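You operate a simulated robot arm through the tools that you are given. There is no shell and no other tool.

The job below is to be done with a simulated robot arm. You get a single attempt, and the scene is never put back.

Task
Put things in order on the hose bench. At the end: the blue filter shell stands on top of the red shell gauge; the silver steel fitting stands where the blue filter shell stood; the grey dressing block stands on top of the silver blind flange; the silver bolt stands on top of the grey primer tin; whatever was shut is shut again. Leave all else as you found it, and nothing knocked over.
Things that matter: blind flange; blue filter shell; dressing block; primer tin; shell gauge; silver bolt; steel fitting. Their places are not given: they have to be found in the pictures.

The check looks at the end state, three seconds after you hand in, the way a careful person would. Anything else that was tipped, shoved, dropped, spilled or broken makes it a failure.

Robot
A 6-joint arm with a two-finger parallel gripper, fixed in place. Base frame: the origin is at the foot of the arm, x ahead of it, y to its left, z up; the work surface is at about z = 850. Units: mm, degrees, N and s.
With the tool pointing down near the work surface it reaches from about 360 to 760 mm from the base axis. Its first joint turns from -66.0 to 66.0 degrees. Payload 2.45 kg.
The TCP is the grasp point between the finger pads, 24 mm short of the fingertips. In the tool frame z runs along the fingers and y along their closing line. Largest opening 68 mm; finger width 17, thickness 10; the body of the gripper, 40 by 70 mm, starts 41 mm behind the TCP.
Orientation is told as [roll, pitch, yaw] about the base's x, y, z axes, in that order, counted from this pose: with the fingers straight down and closing along the base's y, the tool's x points along the base's -x, its y along +y and its z along -z.

Tools
- The arm moves only by the tool send_rows. Its argument "series" is a list of rows, each a list of 7 numbers: the opening, from 0 (shut) to 1 (fully open), then the shift along the tool's x, y, z in mm, then the turn, a rotation vector about the tool's x, y, z in degrees. In form: [[jaw, tx, ty, tz, ax, ay, az], ...]. A call has 1 to 20 rows; each row shifts and turns the commanded pose from where the row before left it, along the tool's axes as they then stand. A row lasts 0.2 s, in which the tool goes at most 50 mm and 8.6 degrees; a call with a longer step from one row to the next is refused whole, and so is a gripper value outside its range. A pose out of reach is approached as far as the arm can. The call stops where the force on the tool passes 40 N (or 10 N more than at its start, if that is more) or the arm is blocked; 0.2 s more then pass. The fingers move at their own pace (about 108 mm/s each) and stop on an object; they squeeze with about 43 N. The grip force told is the motor's: it shows also when the fingers shut on nothing. Time passes only in rows, and 0.2 s behind the last, so rows that do not move let the fingers close. The reply holds the time, the measured pose of the TCP, the force on the tool along the base axes, the opening and the grip force, in the units named above and with some noise, with the torque about the TCP (base axes, N m) and any sound that the robot's microphone picked up.
- Cameras (640 x 400 px; columns grow to the right, rows downward): "scene" is fixed at [176.3, 420.1, 1460.2]; the picture's right is [-0.66, -0.76, 0.00], its down [-0.45, 0.39, -0.80] and it looks along [0.61, -0.53, -0.60] (base axes); focal length 257 px, centre (320, 200). "wrist" rides on the gripper at [84, 11, -75] in the tool frame; the picture's right is [-0.13, 0.99, 0.00], its down [-0.60, -0.08, -0.79] and it looks along [-0.79, -0.10, 0.61] (tool axes); focal length 251 px, centre (320, 200).
- camera(camera): a new picture of that camera. No time passes.
- point_at(camera, pixels): for up to 12 pixels [column, row] of the newest picture of that camera ("zoom" is the newest enlarged one), the place [x, y, z] in the base frame of the surface seen there, good to about 2 mm. No time passes.
- zoom(camera, box): a new picture of the part [left, top, right, bottom] of that camera's present view, enlarged. No time passes.
- hand_in(): hands the job in; it is judged then, once.

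Leave the gripper open and the arm clear of the work at the hand-in unless told otherwise.

The tools are called after "Emit:" by a JSON object that holds its "api" and its "payload". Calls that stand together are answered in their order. send_rows: Moves the arm, as the interface text tells. Its arguments: {"type":"object","properties":{"series":{"type":"array"}},"required":["series"]} The other tools are called the same way: camera (camera) takes a picture; point_at (camera, pixels) gives the place of the surface under pixels of a picture; zoom (camera, box) takes an enlarged picture of a part of a camera's view; hand_in () hands the job in.

At the start:

```text
time: 0.0
ee_pos: [501.8, -26.1, 1233.1]
tool_rot: [0.0, 0.0, 0.0]
force: [0.1, -0.6, 0.1]
wrist_torque: [0.0, -0.01, 0.02]
finger_gap: 68.2
gripper_force: 0.1
```

scene: 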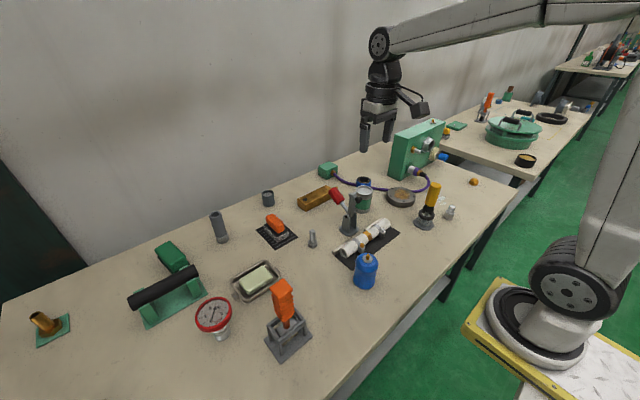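
wrist: 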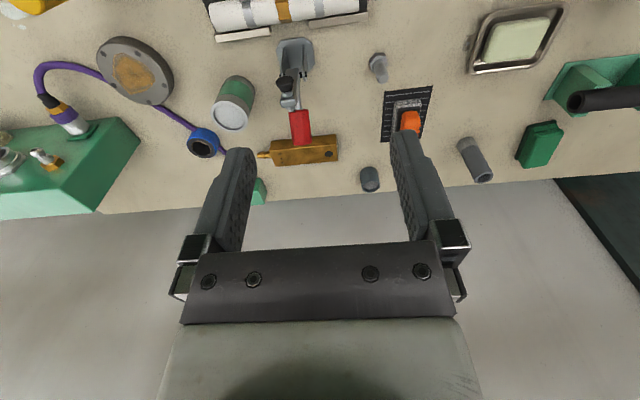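

I see a bench with many objects; the blue shell is near (365,270), the red gauge near (213,316). I'll take enlarged pictures of several areas to identify each thing.

Emit:
{"api": "zoom", "payload": {"camera": "scene", "box": [320, 150, 480, 250]}}

Emit:
{"api": "zoom", "payload": {"camera": "scene", "box": [180, 170, 340, 270]}}

Emit:
{"api": "zoom", "payload": {"camera": "scene", "box": [180, 260, 340, 360]}}

Emit:
{"api": "zoom", "payload": {"camera": "scene", "box": [300, 200, 460, 300]}}

Emit:
{"api": "zoom", "payload": {"camera": "scene", "box": [0, 220, 240, 370]}}

```text
4.00 times, centred on (400, 200) of scene
```

zoom: 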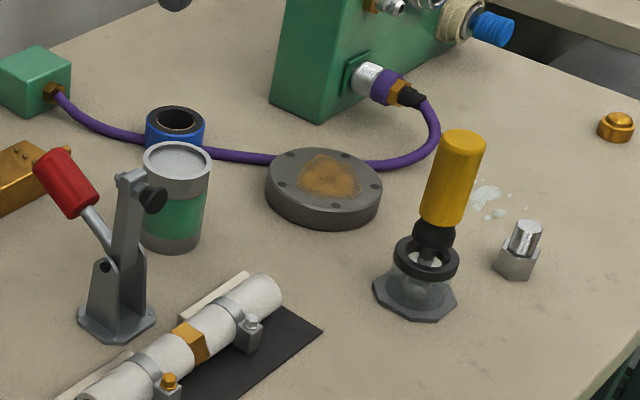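

```text
4.00 times, centred on (260, 220) of scene
```

zoom: 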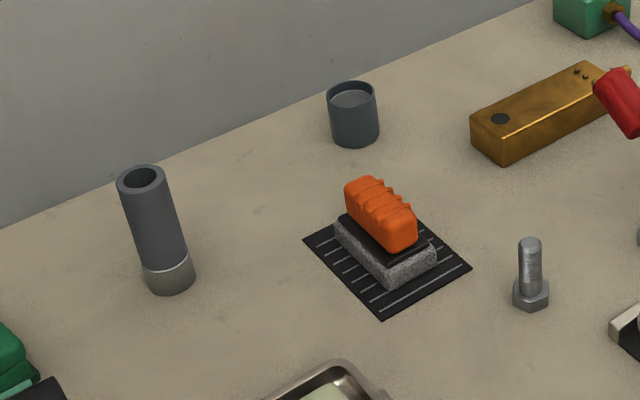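

```text
4.00 times, centred on (260, 310) of scene
```

zoom: 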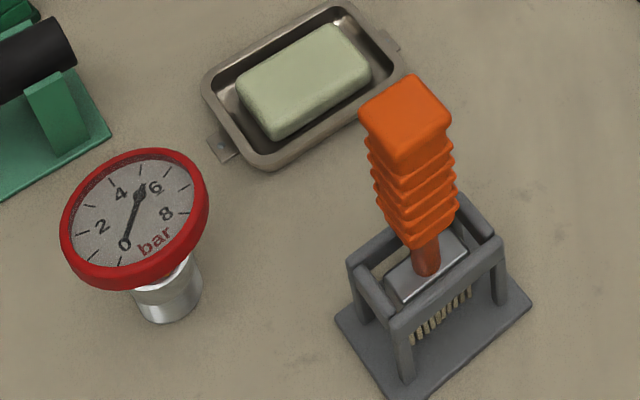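

```text
4.00 times, centred on (380, 250) of scene
```

zoom: 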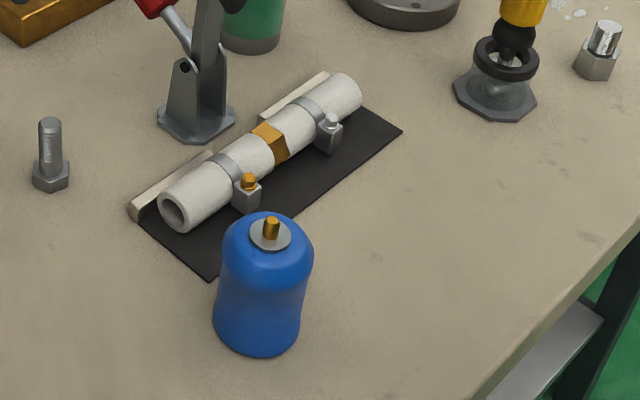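

```text
2.67 times, centred on (120, 295) of scene
```

zoom: 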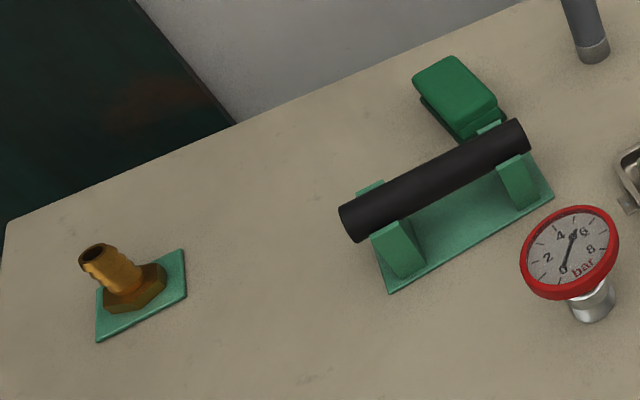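

I need to know colours and shapes better from the wrist side, so I'll enlarge parts of the wrist picture.

Emit:
{"api": "zoom", "payload": {"camera": "wrist", "box": [180, 0, 400, 138]}}

Emit:
{"api": "zoom", "payload": {"camera": "wrist", "box": [340, 0, 640, 188]}}

Emit:
{"api": "zoom", "payload": {"camera": "wrist", "box": [0, 20, 260, 182]}}

Emit:
{"api": "zoom", "payload": {"camera": "wrist", "box": [340, 80, 500, 200]}}

Emit:
{"api": "zoom", "payload": {"camera": "scene", "box": [310, 110, 470, 210]}}

```text
2.90 times, centred on (290, 69) of wrist
```

zoom: 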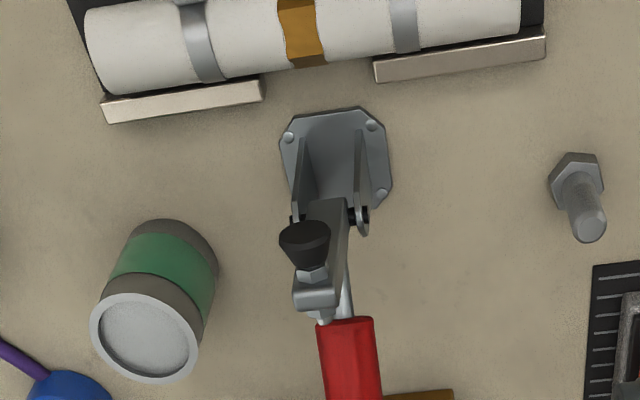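

```text
2.13 times, centred on (490, 94) of wrist
```

zoom: 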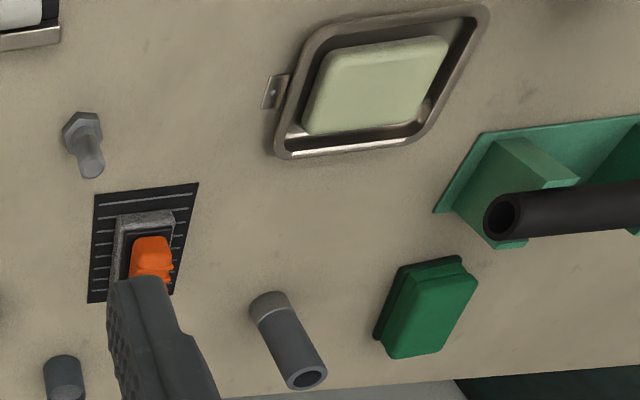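

```text
2.46 times, centred on (130, 101) of wrist
```

zoom: 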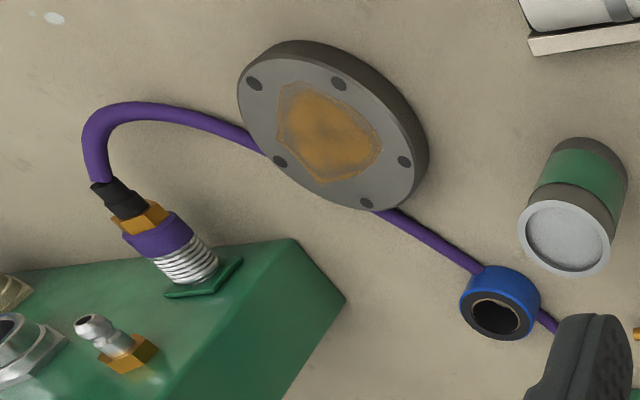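

```text
3.33 times, centred on (420, 140) of wrist
```

zoom: 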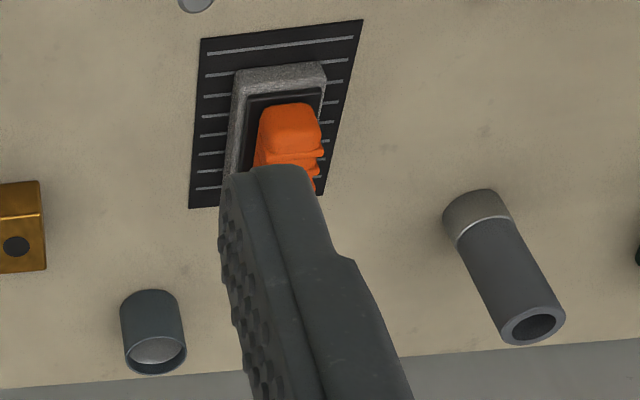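

```text
4.00 times, centred on (390, 160) of scene
```

zoom: 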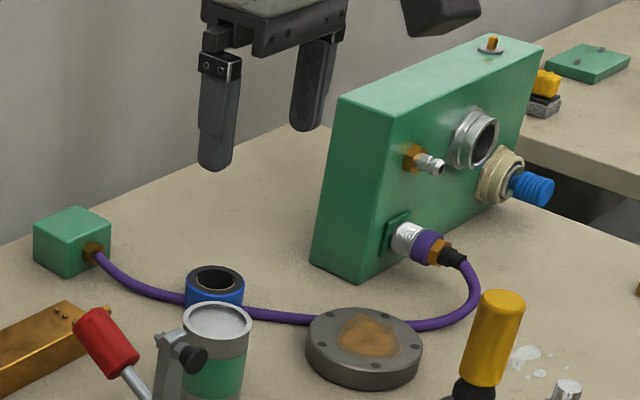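

Now I'll measure places of the key objects in the scene picture: blue shell, gauge, fitting, bolt, flange, tin, grey cup and the grey block with orange grip.

Emit:
{"api": "point_at", "payload": {"camera": "scene", "pixels": [[368, 256], [365, 285], [213, 314], [198, 318], [229, 309], [217, 301], [210, 327], [222, 335], [449, 208], [449, 217], [312, 232], [312, 245]]}}

Emit:
{"api": "point_at", "payload": {"camera": "scene", "pixels": [[400, 193], [388, 197], [414, 197], [365, 189], [364, 205], [268, 194], [268, 203], [275, 223], [283, 235], [268, 218], [347, 200], [300, 305]]}}

```text
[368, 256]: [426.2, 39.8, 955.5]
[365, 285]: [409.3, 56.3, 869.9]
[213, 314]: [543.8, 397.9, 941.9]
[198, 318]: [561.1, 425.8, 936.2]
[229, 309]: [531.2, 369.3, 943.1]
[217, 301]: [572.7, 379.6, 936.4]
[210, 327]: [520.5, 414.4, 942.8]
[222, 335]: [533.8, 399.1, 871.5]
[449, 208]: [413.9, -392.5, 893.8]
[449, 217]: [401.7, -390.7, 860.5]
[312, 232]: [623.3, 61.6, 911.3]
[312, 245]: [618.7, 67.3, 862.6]
```

```text
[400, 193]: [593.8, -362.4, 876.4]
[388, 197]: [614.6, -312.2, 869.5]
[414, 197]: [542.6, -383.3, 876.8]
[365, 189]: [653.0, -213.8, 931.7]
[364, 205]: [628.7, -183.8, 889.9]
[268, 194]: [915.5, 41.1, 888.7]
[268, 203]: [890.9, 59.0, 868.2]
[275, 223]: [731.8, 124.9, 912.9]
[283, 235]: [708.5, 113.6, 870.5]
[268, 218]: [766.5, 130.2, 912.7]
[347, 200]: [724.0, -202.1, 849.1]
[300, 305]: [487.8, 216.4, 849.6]
```

The gauge face is level at z≈942, and the small cup at y≈50, x≈900 is out of reach, so the tin with the green band must be the primer tin. Next I enlarge the blue shell for size measurement.

Emit:
{"api": "zoom", "payload": {"camera": "scene", "box": [333, 245, 397, 295]}}

```text
8.00 times, centred on (365, 270) of scene
```

zoom: 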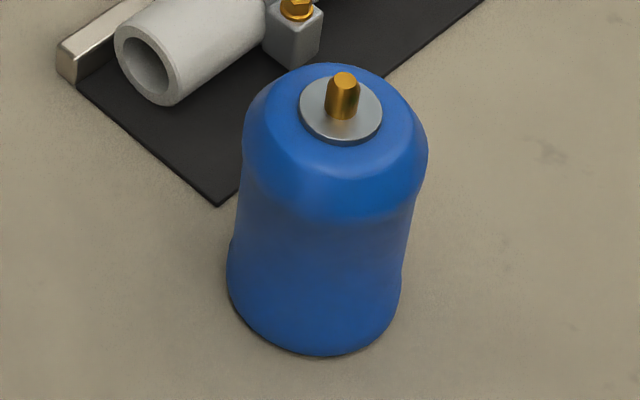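

The shell has a steel washer and brass stud on top and a slight waist. I'll measure points on it.

Emit:
{"api": "point_at", "payload": {"camera": "zoom", "pixels": [[345, 80], [306, 110], [378, 112], [342, 136], [340, 160], [249, 145], [422, 150], [330, 210], [325, 270], [320, 345], [235, 290], [395, 295]]}}

```text
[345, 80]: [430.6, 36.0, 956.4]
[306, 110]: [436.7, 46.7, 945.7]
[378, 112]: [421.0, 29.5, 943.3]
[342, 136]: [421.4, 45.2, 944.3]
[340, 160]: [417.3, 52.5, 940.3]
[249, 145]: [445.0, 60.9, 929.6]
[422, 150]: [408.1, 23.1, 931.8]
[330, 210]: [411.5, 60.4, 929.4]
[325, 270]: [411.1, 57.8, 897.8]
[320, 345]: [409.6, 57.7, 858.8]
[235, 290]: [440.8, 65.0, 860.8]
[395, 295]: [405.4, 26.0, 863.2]
```

Shell centre is about (430, 39), radius ≈28, washer at z≈944, stud top ≈957. Now the gauge in detail.

Emit:
{"api": "zoom", "payload": {"camera": "scene", "box": [181, 290, 245, 340]}}

```text
8.00 times, centred on (213, 315) of scene
```

zoom: 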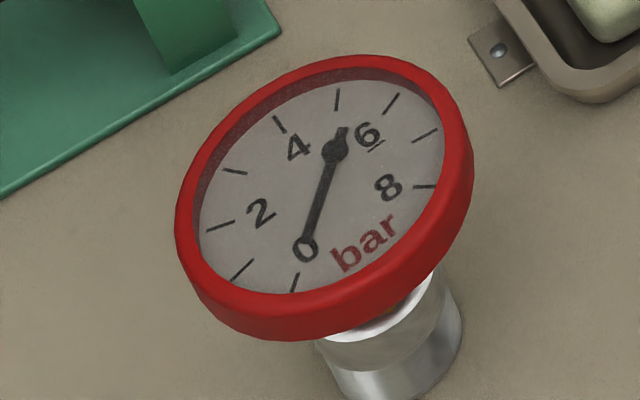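

I'll measure the rim and the recessed face of the gauge to get its centre, level and inner diameter.

Emit:
{"api": "point_at", "payload": {"camera": "zoom", "pixels": [[183, 225], [448, 140], [365, 62], [255, 312], [336, 152], [210, 230], [432, 140], [360, 85], [270, 288], [305, 250], [400, 360], [300, 180]]}}

```text
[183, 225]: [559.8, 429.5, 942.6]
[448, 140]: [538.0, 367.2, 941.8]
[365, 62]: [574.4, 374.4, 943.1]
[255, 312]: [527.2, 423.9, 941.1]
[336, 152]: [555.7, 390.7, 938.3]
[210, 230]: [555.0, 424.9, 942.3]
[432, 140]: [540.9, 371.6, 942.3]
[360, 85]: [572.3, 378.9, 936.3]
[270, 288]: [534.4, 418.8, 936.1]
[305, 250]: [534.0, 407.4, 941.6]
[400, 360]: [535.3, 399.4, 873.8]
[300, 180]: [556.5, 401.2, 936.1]
```

Gauge centre ≈ (550, 399), rim top ≈942, face ≈936. Now the fitting.

Emit:
{"api": "zoom", "payload": {"camera": "scene", "box": [417, 187, 481, 237]}}

```text
8.00 times, centred on (449, 212) of scene
```

zoom: 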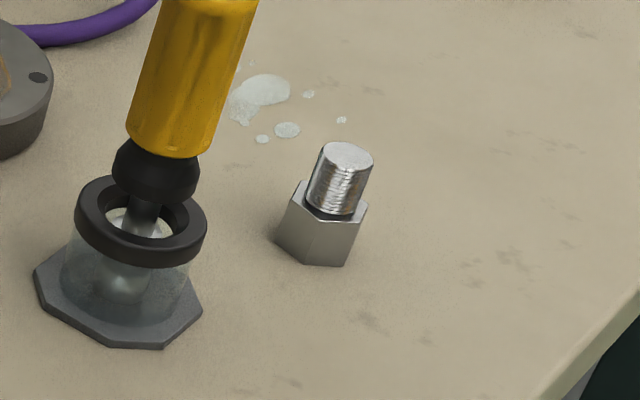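

Emit:
{"api": "point_at", "payload": {"camera": "zoom", "pixels": [[348, 155], [325, 150], [370, 160], [335, 195], [320, 240], [285, 235], [355, 235], [290, 190], [364, 207], [318, 262], [120, 220], [190, 200]]}}

```text
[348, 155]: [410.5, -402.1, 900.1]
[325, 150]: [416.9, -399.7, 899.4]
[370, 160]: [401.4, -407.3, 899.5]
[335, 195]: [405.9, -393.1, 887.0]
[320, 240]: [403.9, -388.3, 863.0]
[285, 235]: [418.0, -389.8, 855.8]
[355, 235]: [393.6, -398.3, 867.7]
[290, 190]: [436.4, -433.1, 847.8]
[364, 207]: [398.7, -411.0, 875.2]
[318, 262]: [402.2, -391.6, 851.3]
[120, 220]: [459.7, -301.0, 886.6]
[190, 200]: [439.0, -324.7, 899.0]
```

Fitting: top z≈900 at (410,−402), hex to z≈876. Now the bolt and tin.

Emit:
{"api": "zoom", "payload": {"camera": "scene", "box": [296, 222, 328, 252]}}

```text
13.33 times, centred on (312, 237) of scene
```

zoom: 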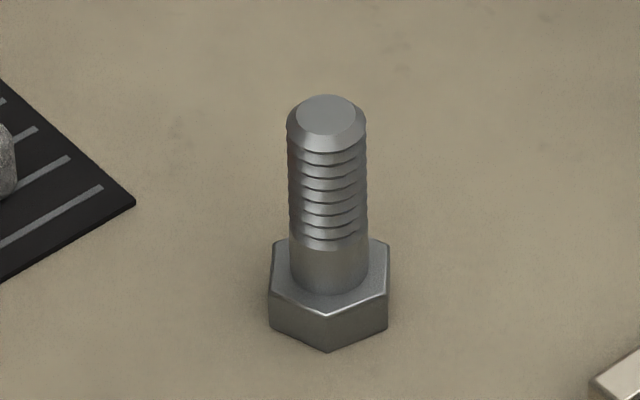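

Emit:
{"api": "point_at", "payload": {"camera": "zoom", "pixels": [[325, 115], [298, 118], [355, 118], [292, 200], [364, 200], [327, 200], [325, 305], [275, 255], [383, 258], [272, 312], [384, 316], [328, 345]]}}

Emit:
{"api": "zoom", "payload": {"camera": "scene", "box": [332, 170, 396, 220]}}

```text
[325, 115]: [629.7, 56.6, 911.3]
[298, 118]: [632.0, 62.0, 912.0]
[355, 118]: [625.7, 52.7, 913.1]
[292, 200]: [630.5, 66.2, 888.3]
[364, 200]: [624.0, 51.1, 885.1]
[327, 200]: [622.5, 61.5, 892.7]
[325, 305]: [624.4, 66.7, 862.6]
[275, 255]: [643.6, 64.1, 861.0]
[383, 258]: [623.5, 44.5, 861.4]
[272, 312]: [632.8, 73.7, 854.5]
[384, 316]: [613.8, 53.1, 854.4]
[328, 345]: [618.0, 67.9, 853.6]
```

```text
8.00 times, centred on (364, 195) of scene
```

zoom: 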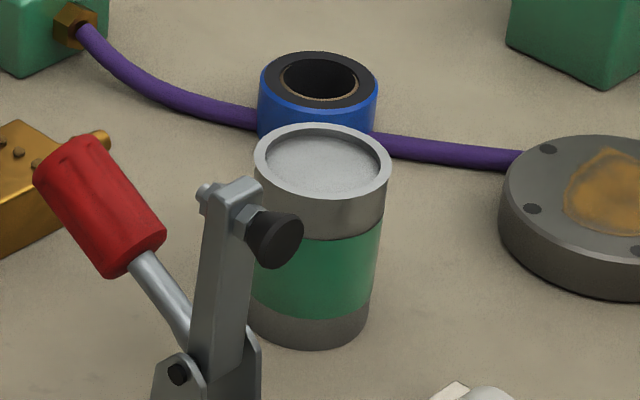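

Bolt: axis ≈ (630,57), top ≈912, head top ≈862. Now measuring the tin, the toggle clamp near it, and the blue ring behind.

Emit:
{"api": "point_at", "payload": {"camera": "zoom", "pixels": [[322, 165], [260, 155], [386, 170], [330, 126], [320, 193], [345, 210], [345, 280], [340, 340], [240, 185], [275, 240], [100, 200], [75, 150]]}}

Emit:
{"api": "zoom", "payload": {"camera": "scene", "box": [368, 170, 432, 220]}}

```text
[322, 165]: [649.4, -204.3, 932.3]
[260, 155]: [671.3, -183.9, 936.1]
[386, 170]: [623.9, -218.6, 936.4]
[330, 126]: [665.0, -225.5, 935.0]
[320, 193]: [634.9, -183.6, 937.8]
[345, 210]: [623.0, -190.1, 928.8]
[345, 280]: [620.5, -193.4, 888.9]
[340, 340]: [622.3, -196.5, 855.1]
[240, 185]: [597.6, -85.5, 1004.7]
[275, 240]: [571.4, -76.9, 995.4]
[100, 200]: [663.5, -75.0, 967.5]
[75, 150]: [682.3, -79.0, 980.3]
```

```text
8.00 times, centred on (400, 195) of scene
```

zoom: 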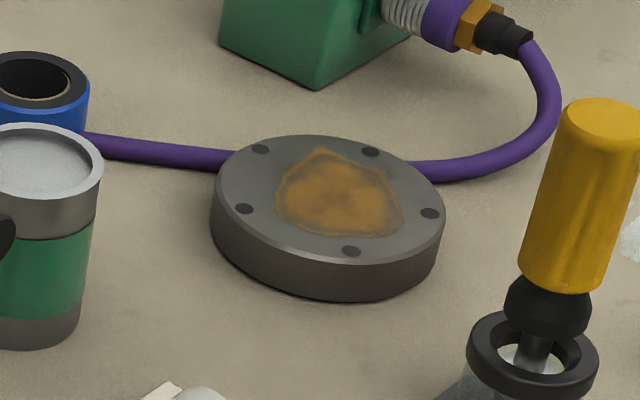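

Tin: lid ≈932, rim ≈936, centre ≈ (649,−203). Now the flange.

Emit:
{"api": "point_at", "payload": {"camera": "zoom", "pixels": [[216, 190], [443, 215], [340, 137], [310, 258], [335, 195], [300, 180], [370, 210], [262, 148], [430, 213], [330, 295], [230, 158], [430, 165]]}}

Emit:
{"api": "zoom", "payload": {"camera": "scene", "box": [247, 202, 311, 252]}}

```text
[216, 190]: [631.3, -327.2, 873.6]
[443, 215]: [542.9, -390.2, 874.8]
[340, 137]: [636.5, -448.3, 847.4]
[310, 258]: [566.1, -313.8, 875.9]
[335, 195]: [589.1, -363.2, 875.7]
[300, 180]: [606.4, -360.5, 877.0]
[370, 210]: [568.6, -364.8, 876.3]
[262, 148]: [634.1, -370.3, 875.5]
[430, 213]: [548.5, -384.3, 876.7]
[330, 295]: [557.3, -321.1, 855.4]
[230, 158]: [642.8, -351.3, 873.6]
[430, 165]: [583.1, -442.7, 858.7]
```

```text
8.00 times, centred on (279, 227) of scene
```

zoom: 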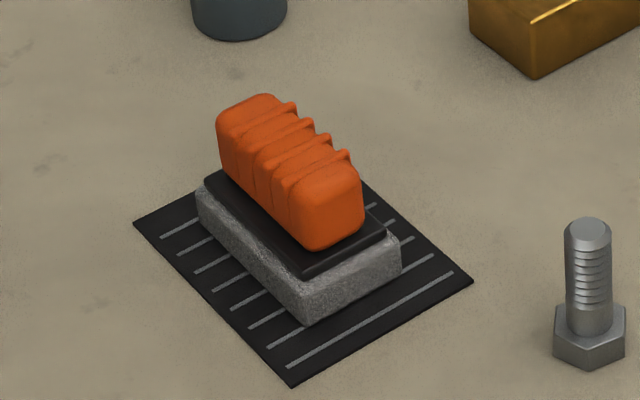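

Flange: top z≈876, centre ≈ (590,−364), radius ≈55. Now the dressing block.

Emit:
{"api": "point_at", "payload": {"camera": "zoom", "pixels": [[245, 105], [225, 120], [340, 180], [300, 170], [270, 150], [325, 225], [200, 195], [308, 300], [398, 245], [310, 318], [300, 268], [385, 235]]}}

Emit:
{"api": "point_at", "payload": {"camera": "zoom", "pixels": [[138, 222], [293, 383], [470, 280], [222, 135], [355, 165], [295, 190], [330, 240], [200, 210], [395, 265], [220, 230], [208, 180], [240, 190]]}}

```text
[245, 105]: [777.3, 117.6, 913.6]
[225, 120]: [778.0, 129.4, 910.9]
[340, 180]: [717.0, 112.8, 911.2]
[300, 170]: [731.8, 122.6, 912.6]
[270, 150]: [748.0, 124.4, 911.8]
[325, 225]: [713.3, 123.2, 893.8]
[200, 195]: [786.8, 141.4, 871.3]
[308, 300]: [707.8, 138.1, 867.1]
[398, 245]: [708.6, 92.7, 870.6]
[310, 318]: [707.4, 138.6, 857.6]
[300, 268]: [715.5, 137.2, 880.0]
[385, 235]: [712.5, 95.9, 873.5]
```

```text
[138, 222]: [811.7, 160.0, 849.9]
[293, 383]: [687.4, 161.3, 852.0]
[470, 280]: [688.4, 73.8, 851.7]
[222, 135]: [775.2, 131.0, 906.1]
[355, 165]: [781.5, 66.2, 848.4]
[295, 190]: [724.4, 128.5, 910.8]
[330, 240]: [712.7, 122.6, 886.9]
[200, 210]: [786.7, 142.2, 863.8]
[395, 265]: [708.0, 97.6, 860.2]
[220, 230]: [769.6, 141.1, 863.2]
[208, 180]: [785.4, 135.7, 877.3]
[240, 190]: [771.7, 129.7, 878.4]
```

Block: grip along x, centre ≈ (747,117), grip top ≈913, plate top ≈880. Now I measure obstacles near flange and fitting: yellow handle, green box, hose.

Emit:
{"api": "zoom", "payload": {"camera": "scene", "box": [380, 110, 476, 240]}}

```text
3.08 times, centred on (428, 175) of scene
```

zoom: 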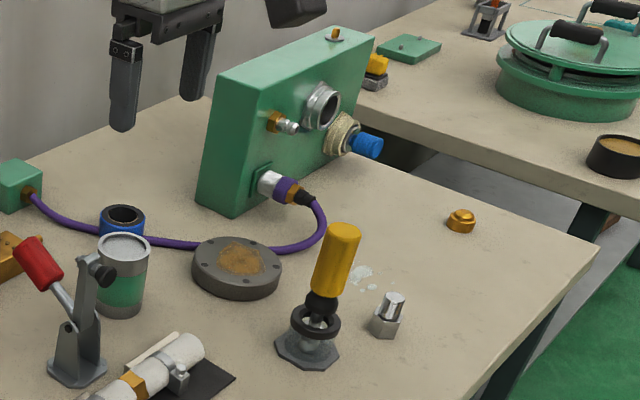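

Emit:
{"api": "point_at", "payload": {"camera": "zoom", "pixels": [[344, 230], [335, 265], [321, 300], [318, 318], [306, 362], [350, 250], [318, 285], [235, 215], [203, 205], [222, 75], [370, 40], [335, 40]]}}

Emit:
{"api": "point_at", "payload": {"camera": "zoom", "pixels": [[298, 195], [322, 215], [320, 240], [300, 251], [190, 244], [375, 145], [330, 110], [290, 128], [270, 185], [460, 222], [345, 150], [340, 345]]}}

```text
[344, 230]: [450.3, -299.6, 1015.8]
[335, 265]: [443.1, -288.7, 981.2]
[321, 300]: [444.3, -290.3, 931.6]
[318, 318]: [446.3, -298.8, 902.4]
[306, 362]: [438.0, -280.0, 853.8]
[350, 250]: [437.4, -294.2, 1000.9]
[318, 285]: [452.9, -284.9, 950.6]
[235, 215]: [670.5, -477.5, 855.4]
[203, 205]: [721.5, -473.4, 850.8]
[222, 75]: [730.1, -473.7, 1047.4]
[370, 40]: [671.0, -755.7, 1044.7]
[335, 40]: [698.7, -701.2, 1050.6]
```

```text
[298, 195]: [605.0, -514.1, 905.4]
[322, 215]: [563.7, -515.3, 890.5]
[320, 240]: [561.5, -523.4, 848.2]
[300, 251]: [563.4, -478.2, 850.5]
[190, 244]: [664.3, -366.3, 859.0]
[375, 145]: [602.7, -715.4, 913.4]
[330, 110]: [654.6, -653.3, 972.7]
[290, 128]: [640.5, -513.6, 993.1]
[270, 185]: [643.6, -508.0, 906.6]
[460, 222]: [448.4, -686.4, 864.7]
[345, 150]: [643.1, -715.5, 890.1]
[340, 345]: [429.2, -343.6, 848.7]
```

Yellow handle stands near (453,−300) up to z≈1016; green box corner (670,−478). Now I measure the pipe assembly and mat near the blue shell.

Emit:
{"api": "point_at", "payload": {"camera": "scene", "pixels": [[346, 246], [341, 251], [360, 238], [385, 223], [334, 250], [353, 269], [362, 246], [383, 233], [368, 232], [352, 240], [398, 233], [348, 230]]}}

```text
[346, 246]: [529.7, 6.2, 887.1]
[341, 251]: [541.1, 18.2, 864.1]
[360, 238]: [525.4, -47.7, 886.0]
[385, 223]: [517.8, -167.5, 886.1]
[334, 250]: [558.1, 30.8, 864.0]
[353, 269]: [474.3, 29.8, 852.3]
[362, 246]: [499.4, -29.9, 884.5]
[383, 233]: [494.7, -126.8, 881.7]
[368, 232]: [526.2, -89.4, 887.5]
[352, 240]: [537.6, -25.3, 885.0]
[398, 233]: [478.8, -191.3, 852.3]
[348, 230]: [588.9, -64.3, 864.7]
```

Pipe stays at x≈525, clear of the shell. I'll move above the blue shell at (430,39), z≈1040, gripper open.

Emit:
{"api": "send_rows", "payload": {"series": [[1, 12, 10.85, 32, 0, 0, 0], [1, 12, 10.85, 32, 0, 0, 0], [1, 12, 10.85, 32, 0, 0, 0], [1, 12, 10.85, 32, 0, 0, 0], [1, 12, 10.85, 32, 0, 0, 0], [1, 11.8, 10.85, 33, 0, 0, 0], [1, 0, 0, 0, 0, 0, 0]]}}

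Emit:
{"api": "camera", "payload": {"camera": "wrist"}}

Emit:
{"api": "camera", "payload": {"camera": "scene"}}

```text
time: 1.6
ee_pos: [429.8, 40.6, 1042.4]
tool_rot: [0.0, -0.1, -0.1]
force: [0.4, -0.2, -0.7]
wrist_torque: [0.01, 0.02, 0.02]
finger_gap: 68.0
gripper_force: 0.1
```

```text
taken
```

wrist: 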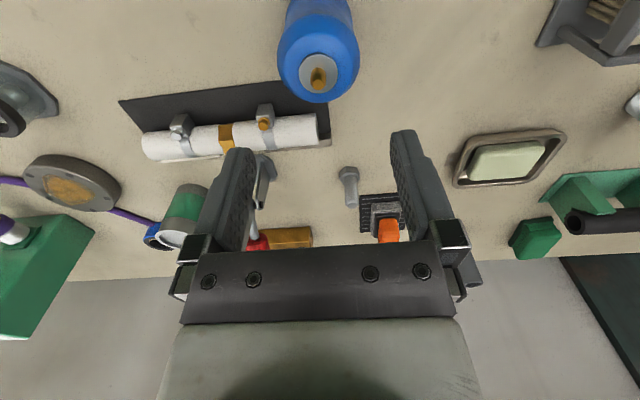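

```text
taken
```

scene: 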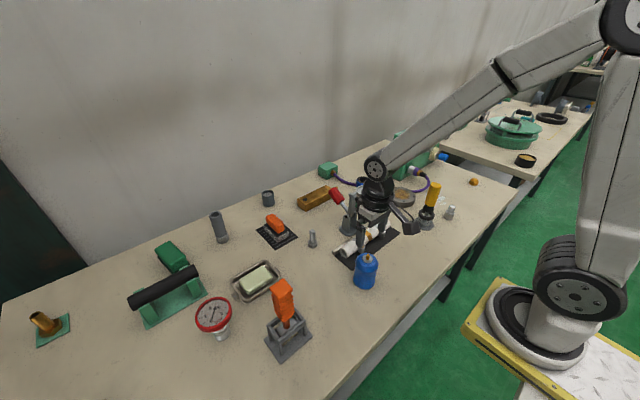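

The wrist view (picture top = toward the arm) shows the shell at (318,60). I'll measure its top from here too, enlarged.

Emit:
{"api": "zoom", "payload": {"camera": "wrist", "box": [270, 0, 370, 110]}}

```text
3.64 times, centred on (320, 55) of wrist
```

zoom: 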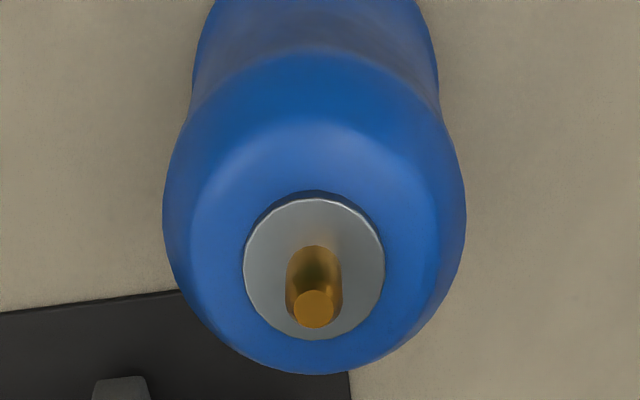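

Emit:
{"api": "point_at", "payload": {"camera": "zoom", "pixels": [[314, 308], [246, 268], [383, 268], [315, 194], [314, 337], [168, 215], [462, 215], [315, 368], [315, 160], [315, 60], [200, 70], [432, 70]]}}

```text
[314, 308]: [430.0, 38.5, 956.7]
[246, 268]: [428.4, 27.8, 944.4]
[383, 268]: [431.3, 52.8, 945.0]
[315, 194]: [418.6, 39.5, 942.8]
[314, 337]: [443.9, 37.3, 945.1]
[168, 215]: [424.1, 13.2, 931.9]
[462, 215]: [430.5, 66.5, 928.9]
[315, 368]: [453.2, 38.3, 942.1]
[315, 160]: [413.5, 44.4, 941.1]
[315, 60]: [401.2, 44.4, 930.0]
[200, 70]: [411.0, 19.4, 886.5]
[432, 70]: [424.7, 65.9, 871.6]
```

Shell centre ≈ (430.5, 39.5), body radius ≈29. I'll descend to TCP z≈923 (body clears the stud at 957 by about 7 mm), still open.

Emit:
{"api": "send_rows", "payload": {"series": [[1, -0.6, -0.8, 35, 0, 0, 0], [1, 0, 0, 35, 0, 0, 0], [1, 0, 0, 20, 0, 0, 0], [1, 0, 0, 15, 0, 0, 0], [1, 0, 0, 9, 0, 0, 0], [1, 0, 0, 5, 0, 0, 0], [1, 0, 0, 0, 0, 0, 0]]}}

Emit:
{"api": "camera", "payload": {"camera": "wrist"}}

Emit:
{"api": "zoom", "payload": {"camera": "scene", "box": [320, 180, 440, 300]}}

```text
time: 3.2
ee_pos: [432.7, 39.8, 922.7]
tool_rot: [-0.1, 0.1, 0.0]
force: [0.7, 0.2, -0.6]
wrist_torque: [0.0, -0.01, 0.0]
finger_gap: 68.0
gripper_force: 0.1
```

```text
taken
```

wrist: 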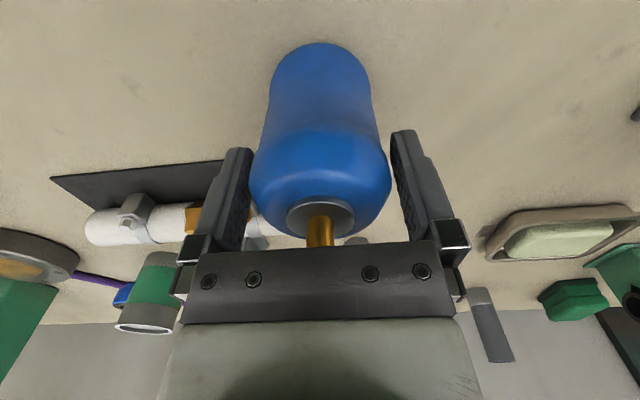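

```text
3.33 times, centred on (380, 240) of scene
```

zoom: 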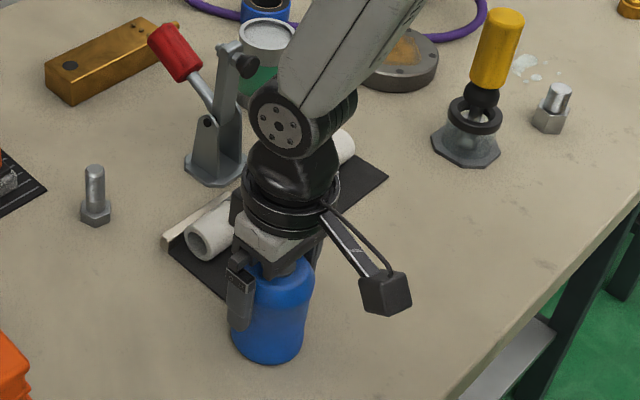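

Fingers straddle the shell evenly. Closing the gripper.

Emit:
{"api": "send_rows", "payload": {"series": [[0.7, 0, 0, 0, 0, 0, 0], [0, 0, 0, 0, 0, 0, 0], [0, 0, 0, 0, 0, 0, 0], [0, 0, 0, 0, 0, 0, 0]]}}

```text
time: 4.2
ee_pos: [431.8, 41.2, 923.4]
tool_rot: [0.0, 0.0, -0.1]
force: [1.3, 0.3, -0.5]
wrist_torque: [0.11, -0.08, -0.01]
finger_gap: 59.7
gripper_force: 43.2
```

Gripped at 59.7 mm gap. I'll lift gently 60 mm straight up and check.

Emit:
{"api": "send_rows", "payload": {"series": [[0, 0, 0, -5, 0, 0, 0], [0, 0, 0, -10, 0, 0, 0], [0, 0, 0, -20, 0, 0, 0], [0, 0, 0, -25, 0, 0, 0], [0, 0, 0, 0, 0, 0, 0]]}}

Emit:
{"api": "camera", "payload": {"camera": "wrist"}}

Emit:
{"api": "zoom", "payload": {"camera": "scene", "box": [320, 180, 440, 300]}}

```text
time: 5.4
ee_pos: [431.2, 38.2, 982.8]
tool_rot: [0.0, 0.1, 0.1]
force: [0.7, 0.5, -5.3]
wrist_torque: [0.0, 0.0, -0.04]
finger_gap: 43.9
gripper_force: 42.6
```

```text
taken
```

wrist: 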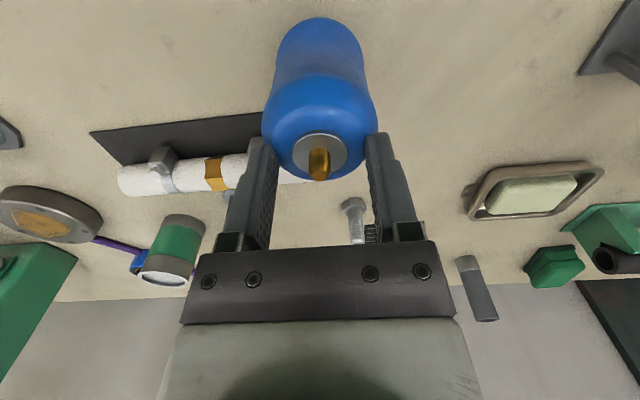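

```text
3.33 times, centred on (380, 240) of scene
```

zoom: 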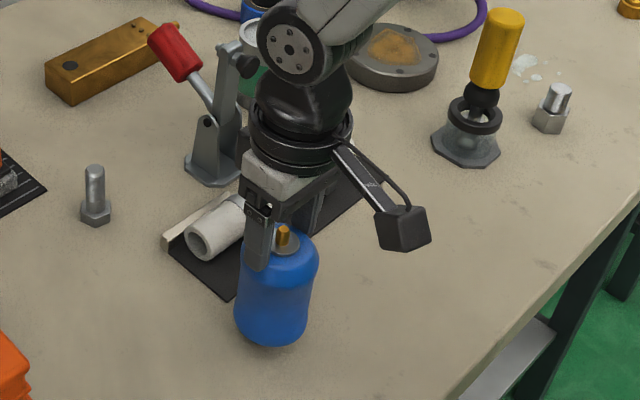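

The gap shrank to 43.9 mm, so the shell slipped in the fingers. I'll measure where it hangs now.

Emit:
{"api": "point_at", "payload": {"camera": "wrist", "pixels": [[319, 150], [319, 178], [300, 150], [340, 150], [319, 110], [319, 80], [319, 30]]}}

Emit:
{"api": "zoom", "payload": {"camera": "scene", "box": [350, 235, 400, 290]}}

```text
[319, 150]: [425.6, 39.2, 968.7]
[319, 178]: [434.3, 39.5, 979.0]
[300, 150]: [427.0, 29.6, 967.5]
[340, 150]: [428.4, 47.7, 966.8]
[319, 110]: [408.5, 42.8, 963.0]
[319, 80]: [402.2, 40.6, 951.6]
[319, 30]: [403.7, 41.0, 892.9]
```

```text
7.27 times, centred on (375, 262) of scene
```

zoom: 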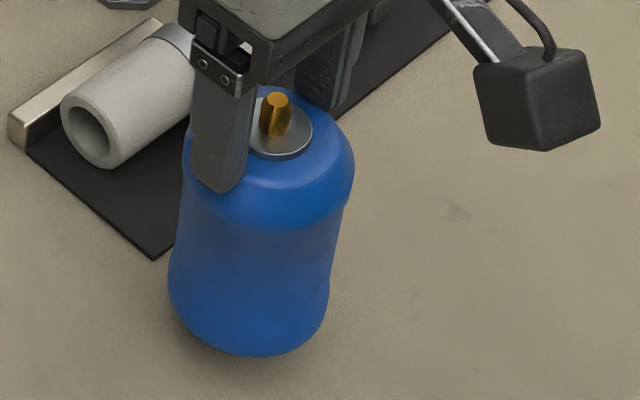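

The shell is hanging about 23 mm above the bench, held only by the fingertips on its dome. I'll lower it slowly back to the bench before it slips.

Emit:
{"api": "send_rows", "payload": {"series": [[0, 0, 0, 3, 0, 0, 0], [0, 0, 0, 4, 0, 0, 0], [0, 0, 0, 4, 0, 0, 0], [0, 0, 0, 4, 0, 0, 0], [0, 0, 0, 3, 0, 0, 0], [0, 0, 0, 1, 0, 0, 0], [0, 0, 0, 0, 0, 0, 0]]}}

Emit:
{"api": "camera", "payload": {"camera": "wrist"}}

```text
time: 7.0
ee_pos: [432.8, 38.7, 961.6]
tool_rot: [0.0, 0.1, 0.0]
force: [0.2, 0.0, -4.6]
wrist_torque: [-0.04, -0.03, -0.03]
finger_gap: 43.7
gripper_force: 43.0
```

```text
taken
```

wrist: 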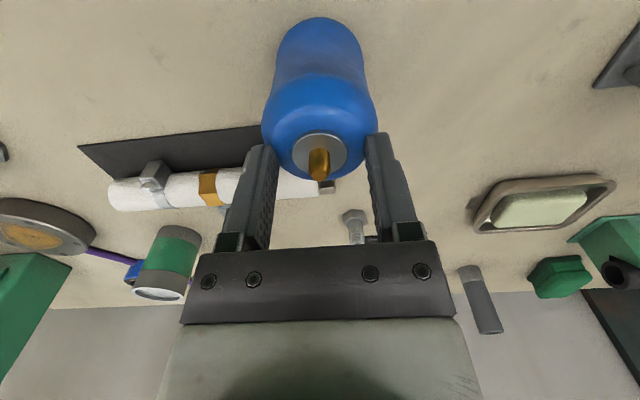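

Still hanging by the tips at −4.6 N. I'll continue down in 1 mm steps to find contact.

Emit:
{"api": "send_rows", "payload": {"series": [[0, 0, 0, 1, 0, 0, 0], [0, 0, 0, 0, 0, 0, 0]]}}

Emit:
{"api": "point_at", "payload": {"camera": "wrist", "pixels": [[319, 178], [319, 150], [319, 140]]}}

```text
time: 7.6
ee_pos: [431.3, 39.1, 962.3]
tool_rot: [-0.1, 0.0, 0.0]
force: [0.5, -0.1, -4.7]
wrist_torque: [-0.04, 0.01, 0.03]
finger_gap: 43.7
gripper_force: 42.7
```

```text
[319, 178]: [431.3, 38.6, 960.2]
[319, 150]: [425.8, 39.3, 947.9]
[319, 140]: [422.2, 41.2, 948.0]
```

Washer is at ≈948 versus 944.5 when standing, so about 2–3 mm remain. Continuing in small steps.

Emit:
{"api": "send_rows", "payload": {"series": [[0, 0, 0, 1, 0, 0, 0], [0, 0, 0, 1, 0, 0, 0], [0, 0, 0, 0, 0, 0, 0]]}}

```text
time: 8.4
ee_pos: [430.5, 38.5, 960.7]
tool_rot: [0.1, 0.0, -0.3]
force: [0.0, 0.4, 1.2]
wrist_torque: [0.14, 0.16, -0.07]
finger_gap: 43.7
gripper_force: 43.2
```

The shell now stands on the bench again (force near zero). I'll look closely at how the fingertips touch it before regripping.

Emit:
{"api": "zoom", "payload": {"camera": "wrist", "box": [220, 10, 420, 200]}}

Emit:
{"api": "zoom", "payload": {"camera": "scene", "box": [345, 235, 395, 295]}}

```text
2.11 times, centred on (320, 105) of wrist
```

zoom: 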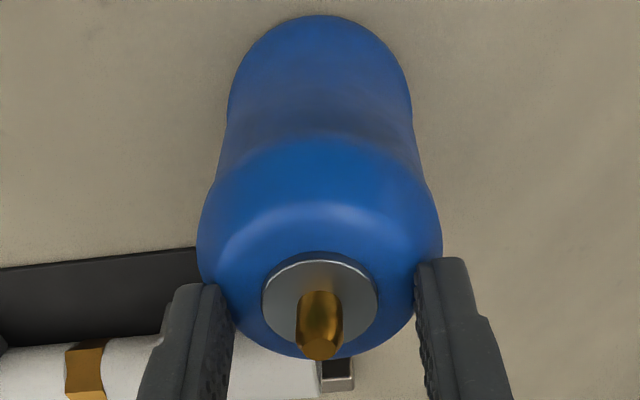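

```text
6.67 times, centred on (370, 265) of scene
```

zoom: 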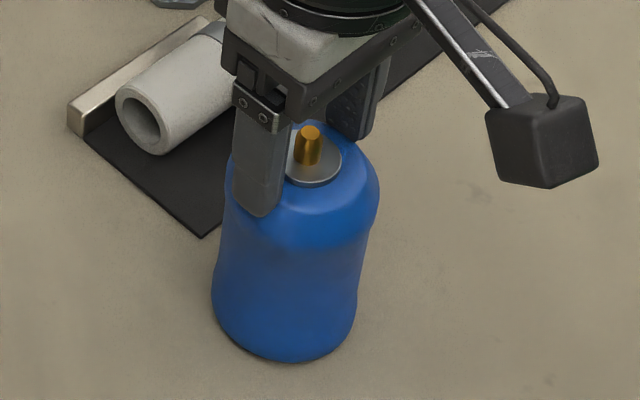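

Fingertips sit on the sloping dome. I'll open, go back down to TCP ≈921, and regrip, then test with a tiny slow lift.

Emit:
{"api": "send_rows", "payload": {"series": [[1, 0, 0, 0, 0, 0, 0], [1, 0, 0, 0, 0, 0, 0], [1, 0, 0, 10, 0, 0, 0], [1, 0, 0, 15, 0, 0, 0], [1, 0, 0, 10, 0, 0, 0], [1, 0, 0, 4, 0, 0, 0], [1, 0, 0, 0, 0, 0, 0]]}}

Emit:
{"api": "camera", "payload": {"camera": "wrist"}}

Emit:
{"api": "zoom", "payload": {"camera": "scene", "box": [345, 235, 395, 295]}}

```text
time: 10.0
ee_pos: [430.5, 36.7, 920.6]
tool_rot: [-0.1, 0.1, 0.0]
force: [-0.3, 0.4, 0.2]
wrist_torque: [-0.02, 0.04, 0.01]
finger_gap: 68.2
gripper_force: 0.1
```

```text
taken
```

wrist: 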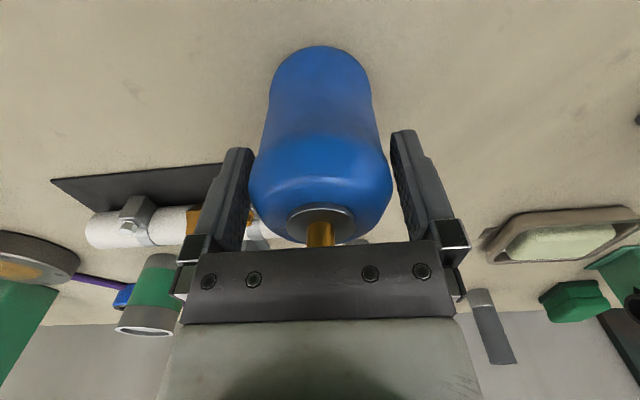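

```text
6.67 times, centred on (370, 265) of scene
```

zoom: 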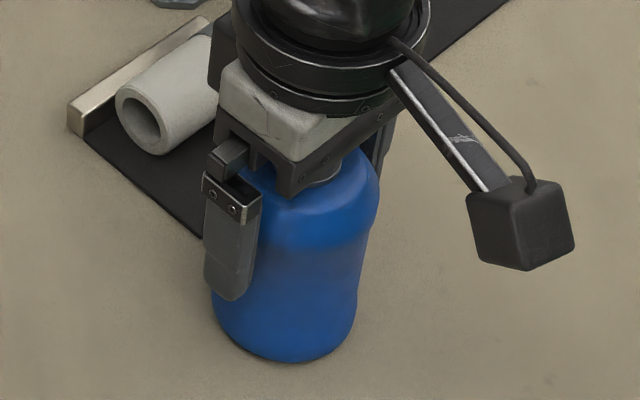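

Shell upright, fingers on both sides. Closing, then lifting only 4 mm at 1 mm per row.

Emit:
{"api": "send_rows", "payload": {"series": [[0.7, 0, 0, 0, 0, 0, 0], [0, 0, 0, 0, 0, 0, 0], [0, 0, 0, 0, 0, 0, 0], [0, 0, 0, 0, 0, 0, 0], [0, 0, 0, 0, 0, 0, 0]]}}

Emit:
{"api": "send_rows", "payload": {"series": [[0, 0, 0, -1, 0, 0, 0], [0, 0, 0, -1, 0, 0, 0], [0, 0, 0, -1, 0, 0, 0], [0, 0, 0, -1, 0, 0, 0], [0, 0, 0, 0, 0, 0, 0]]}}

```text
time: 11.2
ee_pos: [429.8, 38.2, 920.5]
tool_rot: [0.0, 0.0, 0.1]
force: [1.0, 1.7, 0.3]
wrist_torque: [0.17, -0.1, -0.06]
finger_gap: 59.5
gripper_force: 43.0
```

```text
time: 12.4
ee_pos: [429.6, 37.6, 925.5]
tool_rot: [0.0, 0.0, 0.0]
force: [0.1, 0.4, -5.1]
wrist_torque: [0.02, -0.01, -0.02]
finger_gap: 59.3
gripper_force: 43.0
```

Weight is carried (−5.1 N) and the gap is still 59.3. I'll hold a second to see whether it slips.

Emit:
{"api": "send_rows", "payload": {"series": [[0, 0, 0, 0, 0, 0, 0], [0, 0, 0, 0, 0, 0, 0], [0, 0, 0, 0, 0, 0, 0], [0, 0, 0, 0, 0, 0, 0], [0, 0, 0, 0, 0, 0, 0]]}}

Emit:
{"api": "camera", "payload": {"camera": "wrist"}}

```text
time: 13.6
ee_pos: [431.1, 38.4, 923.9]
tool_rot: [0.0, 0.0, 0.0]
force: [0.2, 0.8, -3.9]
wrist_torque: [0.02, -0.01, -0.01]
finger_gap: 59.5
gripper_force: 43.0
```

```text
taken
```

wrist: 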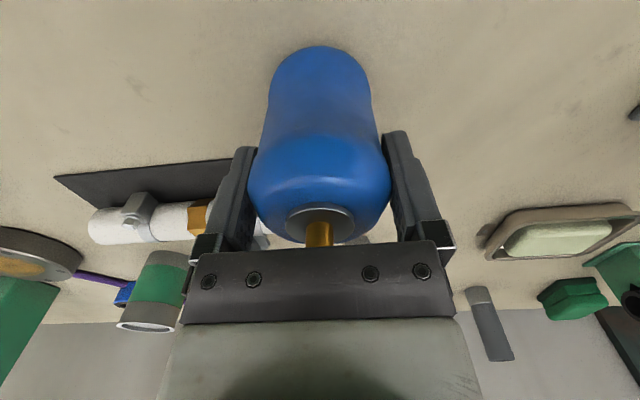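

It holds steady. Lifting another 30 mm at 2–3 mm per row.

Emit:
{"api": "send_rows", "payload": {"series": [[0, 0, 0, -1, 0, 0, 0], [0, 0, 0, -1.5, 0, 0, 0], [0, 0, 0, -2, 0, 0, 0], [0, 0, 0, -2.5, 0, 0, 0], [0, 0, 0, -3, 0, 0, 0], [0, 0, 0, -3, 0, 0, 0], [0, 0, 0, -3, 0, 0, 0], [0, 0, 0, -3, 0, 0, 0], [0, 0, 0, -2, 0, 0, 0], [0, 0, 0, -1, 0, 0, 0], [0, 0, 0, 0, 0, 0, 0]]}}

Emit:
{"api": "camera", "payload": {"camera": "wrist"}}

```text
time: 16.0
ee_pos: [430.7, 36.9, 948.0]
tool_rot: [0.0, 0.0, 0.0]
force: [0.0, 0.2, -4.4]
wrist_torque: [-0.01, 0.0, 0.01]
finger_gap: 59.8
gripper_force: 43.1
```

```text
taken
```

wrist: 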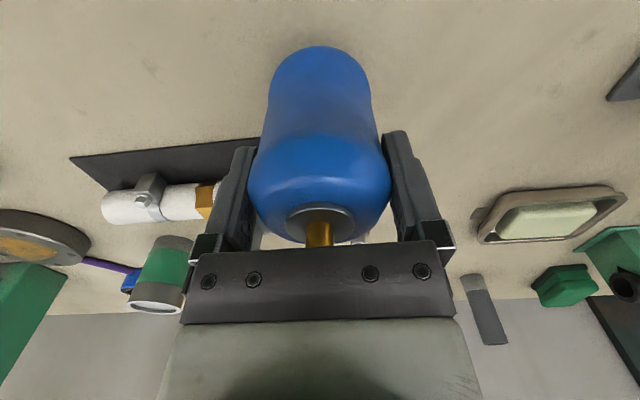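

No slip at all. Continuing the slow lift (up to 6 mm per row) to about z 1050.

Emit:
{"api": "send_rows", "payload": {"series": [[0, 0, 0, -1, 0, 0, 0], [0, 0, 0, -2, 0, 0, 0], [0, 0, 0, -3, 0, 0, 0], [0, 0, 0, -4, 0, 0, 0], [0, 0, 0, -5, 0, 0, 0], [0, 0, 0, -6, 0, 0, 0], [0, 0, 0, -7, 0, 0, 0], [0, 0, 0, -7, 0, 0, 0], [0, 0, 0, -7, 0, 0, 0], [0, 0, 0, -7, 0, 0, 0], [0, 0, 0, -7, 0, 0, 0], [0, 0, 0, -7, 0, 0, 0], [0, 0, 0, -7, 0, 0, 0], [0, 0, 0, -7, 0, 0, 0], [0, 0, 0, -7, 0, 0, 0], [0, 0, 0, -6, 0, 0, 0], [0, 0, 0, -5, 0, 0, 0], [0, 0, 0, -4, 0, 0, 0], [0, 0, 0, -2, 0, 0, 0], [0, 0, 0, -1, 0, 0, 0]]}}

Emit:
{"api": "camera", "payload": {"camera": "wrist"}}

Emit:
{"api": "point_at", "payload": {"camera": "scene", "pixels": [[282, 285], [288, 310], [296, 335], [258, 275], [262, 265], [160, 280], [195, 268]]}}

```text
time: 20.2
ee_pos: [431.1, 39.2, 1048.2]
tool_rot: [0.0, -0.1, 0.0]
force: [0.6, -0.2, -4.1]
wrist_torque: [-0.03, -0.01, 0.0]
finger_gap: 59.2
gripper_force: 43.3
```

```text
taken
```

wrist: 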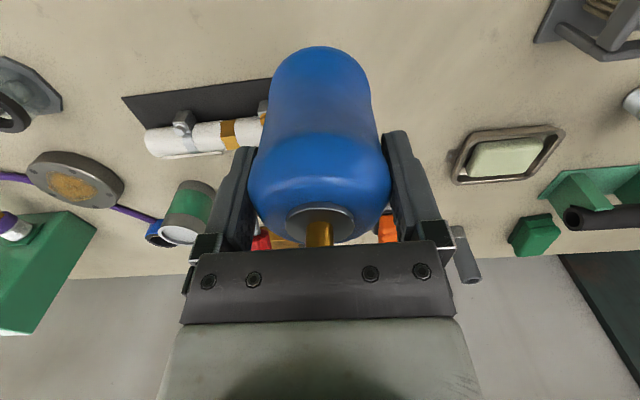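

```text
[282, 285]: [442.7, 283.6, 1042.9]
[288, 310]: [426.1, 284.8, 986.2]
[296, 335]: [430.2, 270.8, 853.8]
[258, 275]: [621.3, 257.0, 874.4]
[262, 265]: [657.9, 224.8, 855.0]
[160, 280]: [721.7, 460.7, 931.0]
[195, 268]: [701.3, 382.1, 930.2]
```

Shell is held firmly. The orange brush at (435,280) rises to 1043, so I'll go round it: first toward x=550, y≈190 while rising to ≈1073.

Emit:
{"api": "send_rows", "payload": {"series": [[0, -1, 1.25, -0.21, 0, 0, 0], [0, -2, 2.5, -0.42, 0, 0, 0], [0, -4, 5, -0.83, 0, 0, 0], [0, -6, 7.5, -1.25, 0, 0, 0], [0, -8, 10, -1.67, 0, 0, 0], [0, -10, 12.5, -2.08, 0, 0, 0], [0, -12, 15, -2.5, 0, 0, 0], [0, -12, 15, -2.5, 0, 0, 0], [0, -12, 15, -2.5, 0, 0, 0], [0, -12, 15, -2.5, 0, 0, 0], [0, -10, 12.5, -2.08, 0, 0, 0], [0, -8, 10, -1.67, 0, 0, 0], [0, -8, 10, -1.67, 0, 0, 0], [0, -6, 7.5, -1.25, 0, 0, 0], [0, -4, 5, -0.83, 0, 0, 0], [0, -3, 3.75, -0.62, 0, 0, 0], [0, -2, 2.5, -0.42, 0, 0, 0], [0, 0, 0, 0, 0, 0, 0]]}}

Emit:
{"api": "camera", "payload": {"camera": "wrist"}}

```text
time: 24.0
ee_pos: [551.6, 188.1, 1074.8]
tool_rot: [0.0, -0.1, -0.1]
force: [-0.2, -0.4, -4.0]
wrist_torque: [0.01, 0.0, 0.02]
finger_gap: 59.0
gripper_force: 43.4
```

```text
taken
```

wrist: 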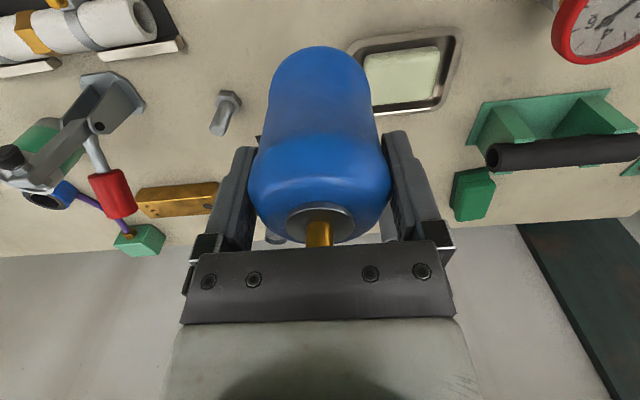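

Still firm. Moving +y about 105 mm, then I'll measure the gauge from the wrist camera.

Emit:
{"api": "send_rows", "payload": {"series": [[0, 0, 2, 0, 0, 0, 0], [0, 0, 5, 0, 0, 0, 0], [0, 0, 8, 0, 0, 0, 0], [0, 0, 11, 0, 0, 0, 0], [0, 0, 14, 0, 0, 0, 0], [0, 0, 15, 0, 0, 0, 0], [0, 0, 14, 0, 0, 0, 0], [0, 0, 12, 0, 0, 0, 0], [0, 0, 10, 0, 0, 0, 0], [0, 0, 7, 0, 0, 0, 0], [0, 0, 4, 0, 0, 0, 0], [0, 0, 2, 0, 0, 0, 0], [0, 0, 1, 0, 0, 0, 0], [0, 0, 0, 0, 0, 0, 0]]}}

Emit:
{"api": "camera", "payload": {"camera": "wrist"}}

Emit:
{"api": "camera", "payload": {"camera": "scene"}}

```text
time: 27.0
ee_pos: [552.5, 293.8, 1074.5]
tool_rot: [0.0, 0.0, 0.0]
force: [0.1, 0.2, -4.1]
wrist_torque: [-0.02, 0.0, 0.01]
finger_gap: 59.1
gripper_force: 43.0
```

```text
taken
```

wrist: 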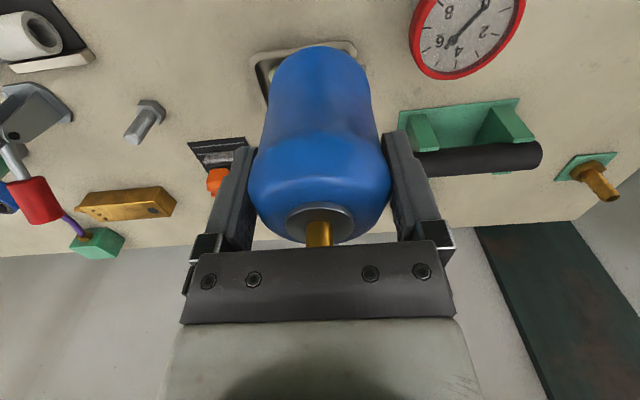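

```text
taken
```

scene: 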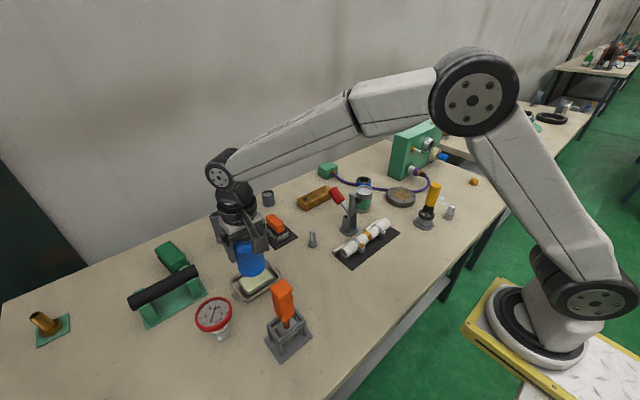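

The gauge's far half is visible top right in the wrist picture at (468,30). I'll enlarge it and measure rim points.

Emit:
{"api": "zoom", "payload": {"camera": "wrist", "box": [400, 0, 540, 90]}}

```text
4.44 times, centred on (470, 45) of wrist
```

zoom: 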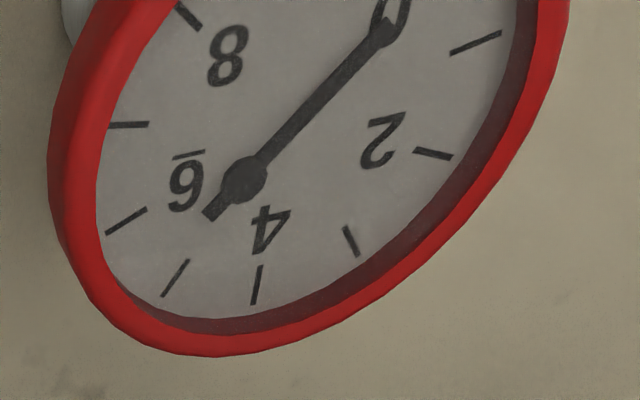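

Emit:
{"api": "point_at", "payload": {"camera": "zoom", "pixels": [[84, 200], [110, 290], [200, 340], [300, 328], [400, 270], [480, 195], [540, 90], [555, 20], [100, 110], [300, 150], [243, 180], [150, 20]]}}

```text
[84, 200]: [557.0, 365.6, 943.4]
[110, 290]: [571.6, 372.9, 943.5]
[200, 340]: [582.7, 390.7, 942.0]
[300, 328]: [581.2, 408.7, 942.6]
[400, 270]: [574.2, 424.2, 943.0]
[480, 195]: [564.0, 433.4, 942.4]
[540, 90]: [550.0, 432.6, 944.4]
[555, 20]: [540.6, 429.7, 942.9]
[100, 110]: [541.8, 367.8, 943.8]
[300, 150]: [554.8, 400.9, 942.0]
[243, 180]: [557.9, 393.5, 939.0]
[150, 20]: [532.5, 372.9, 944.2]
```

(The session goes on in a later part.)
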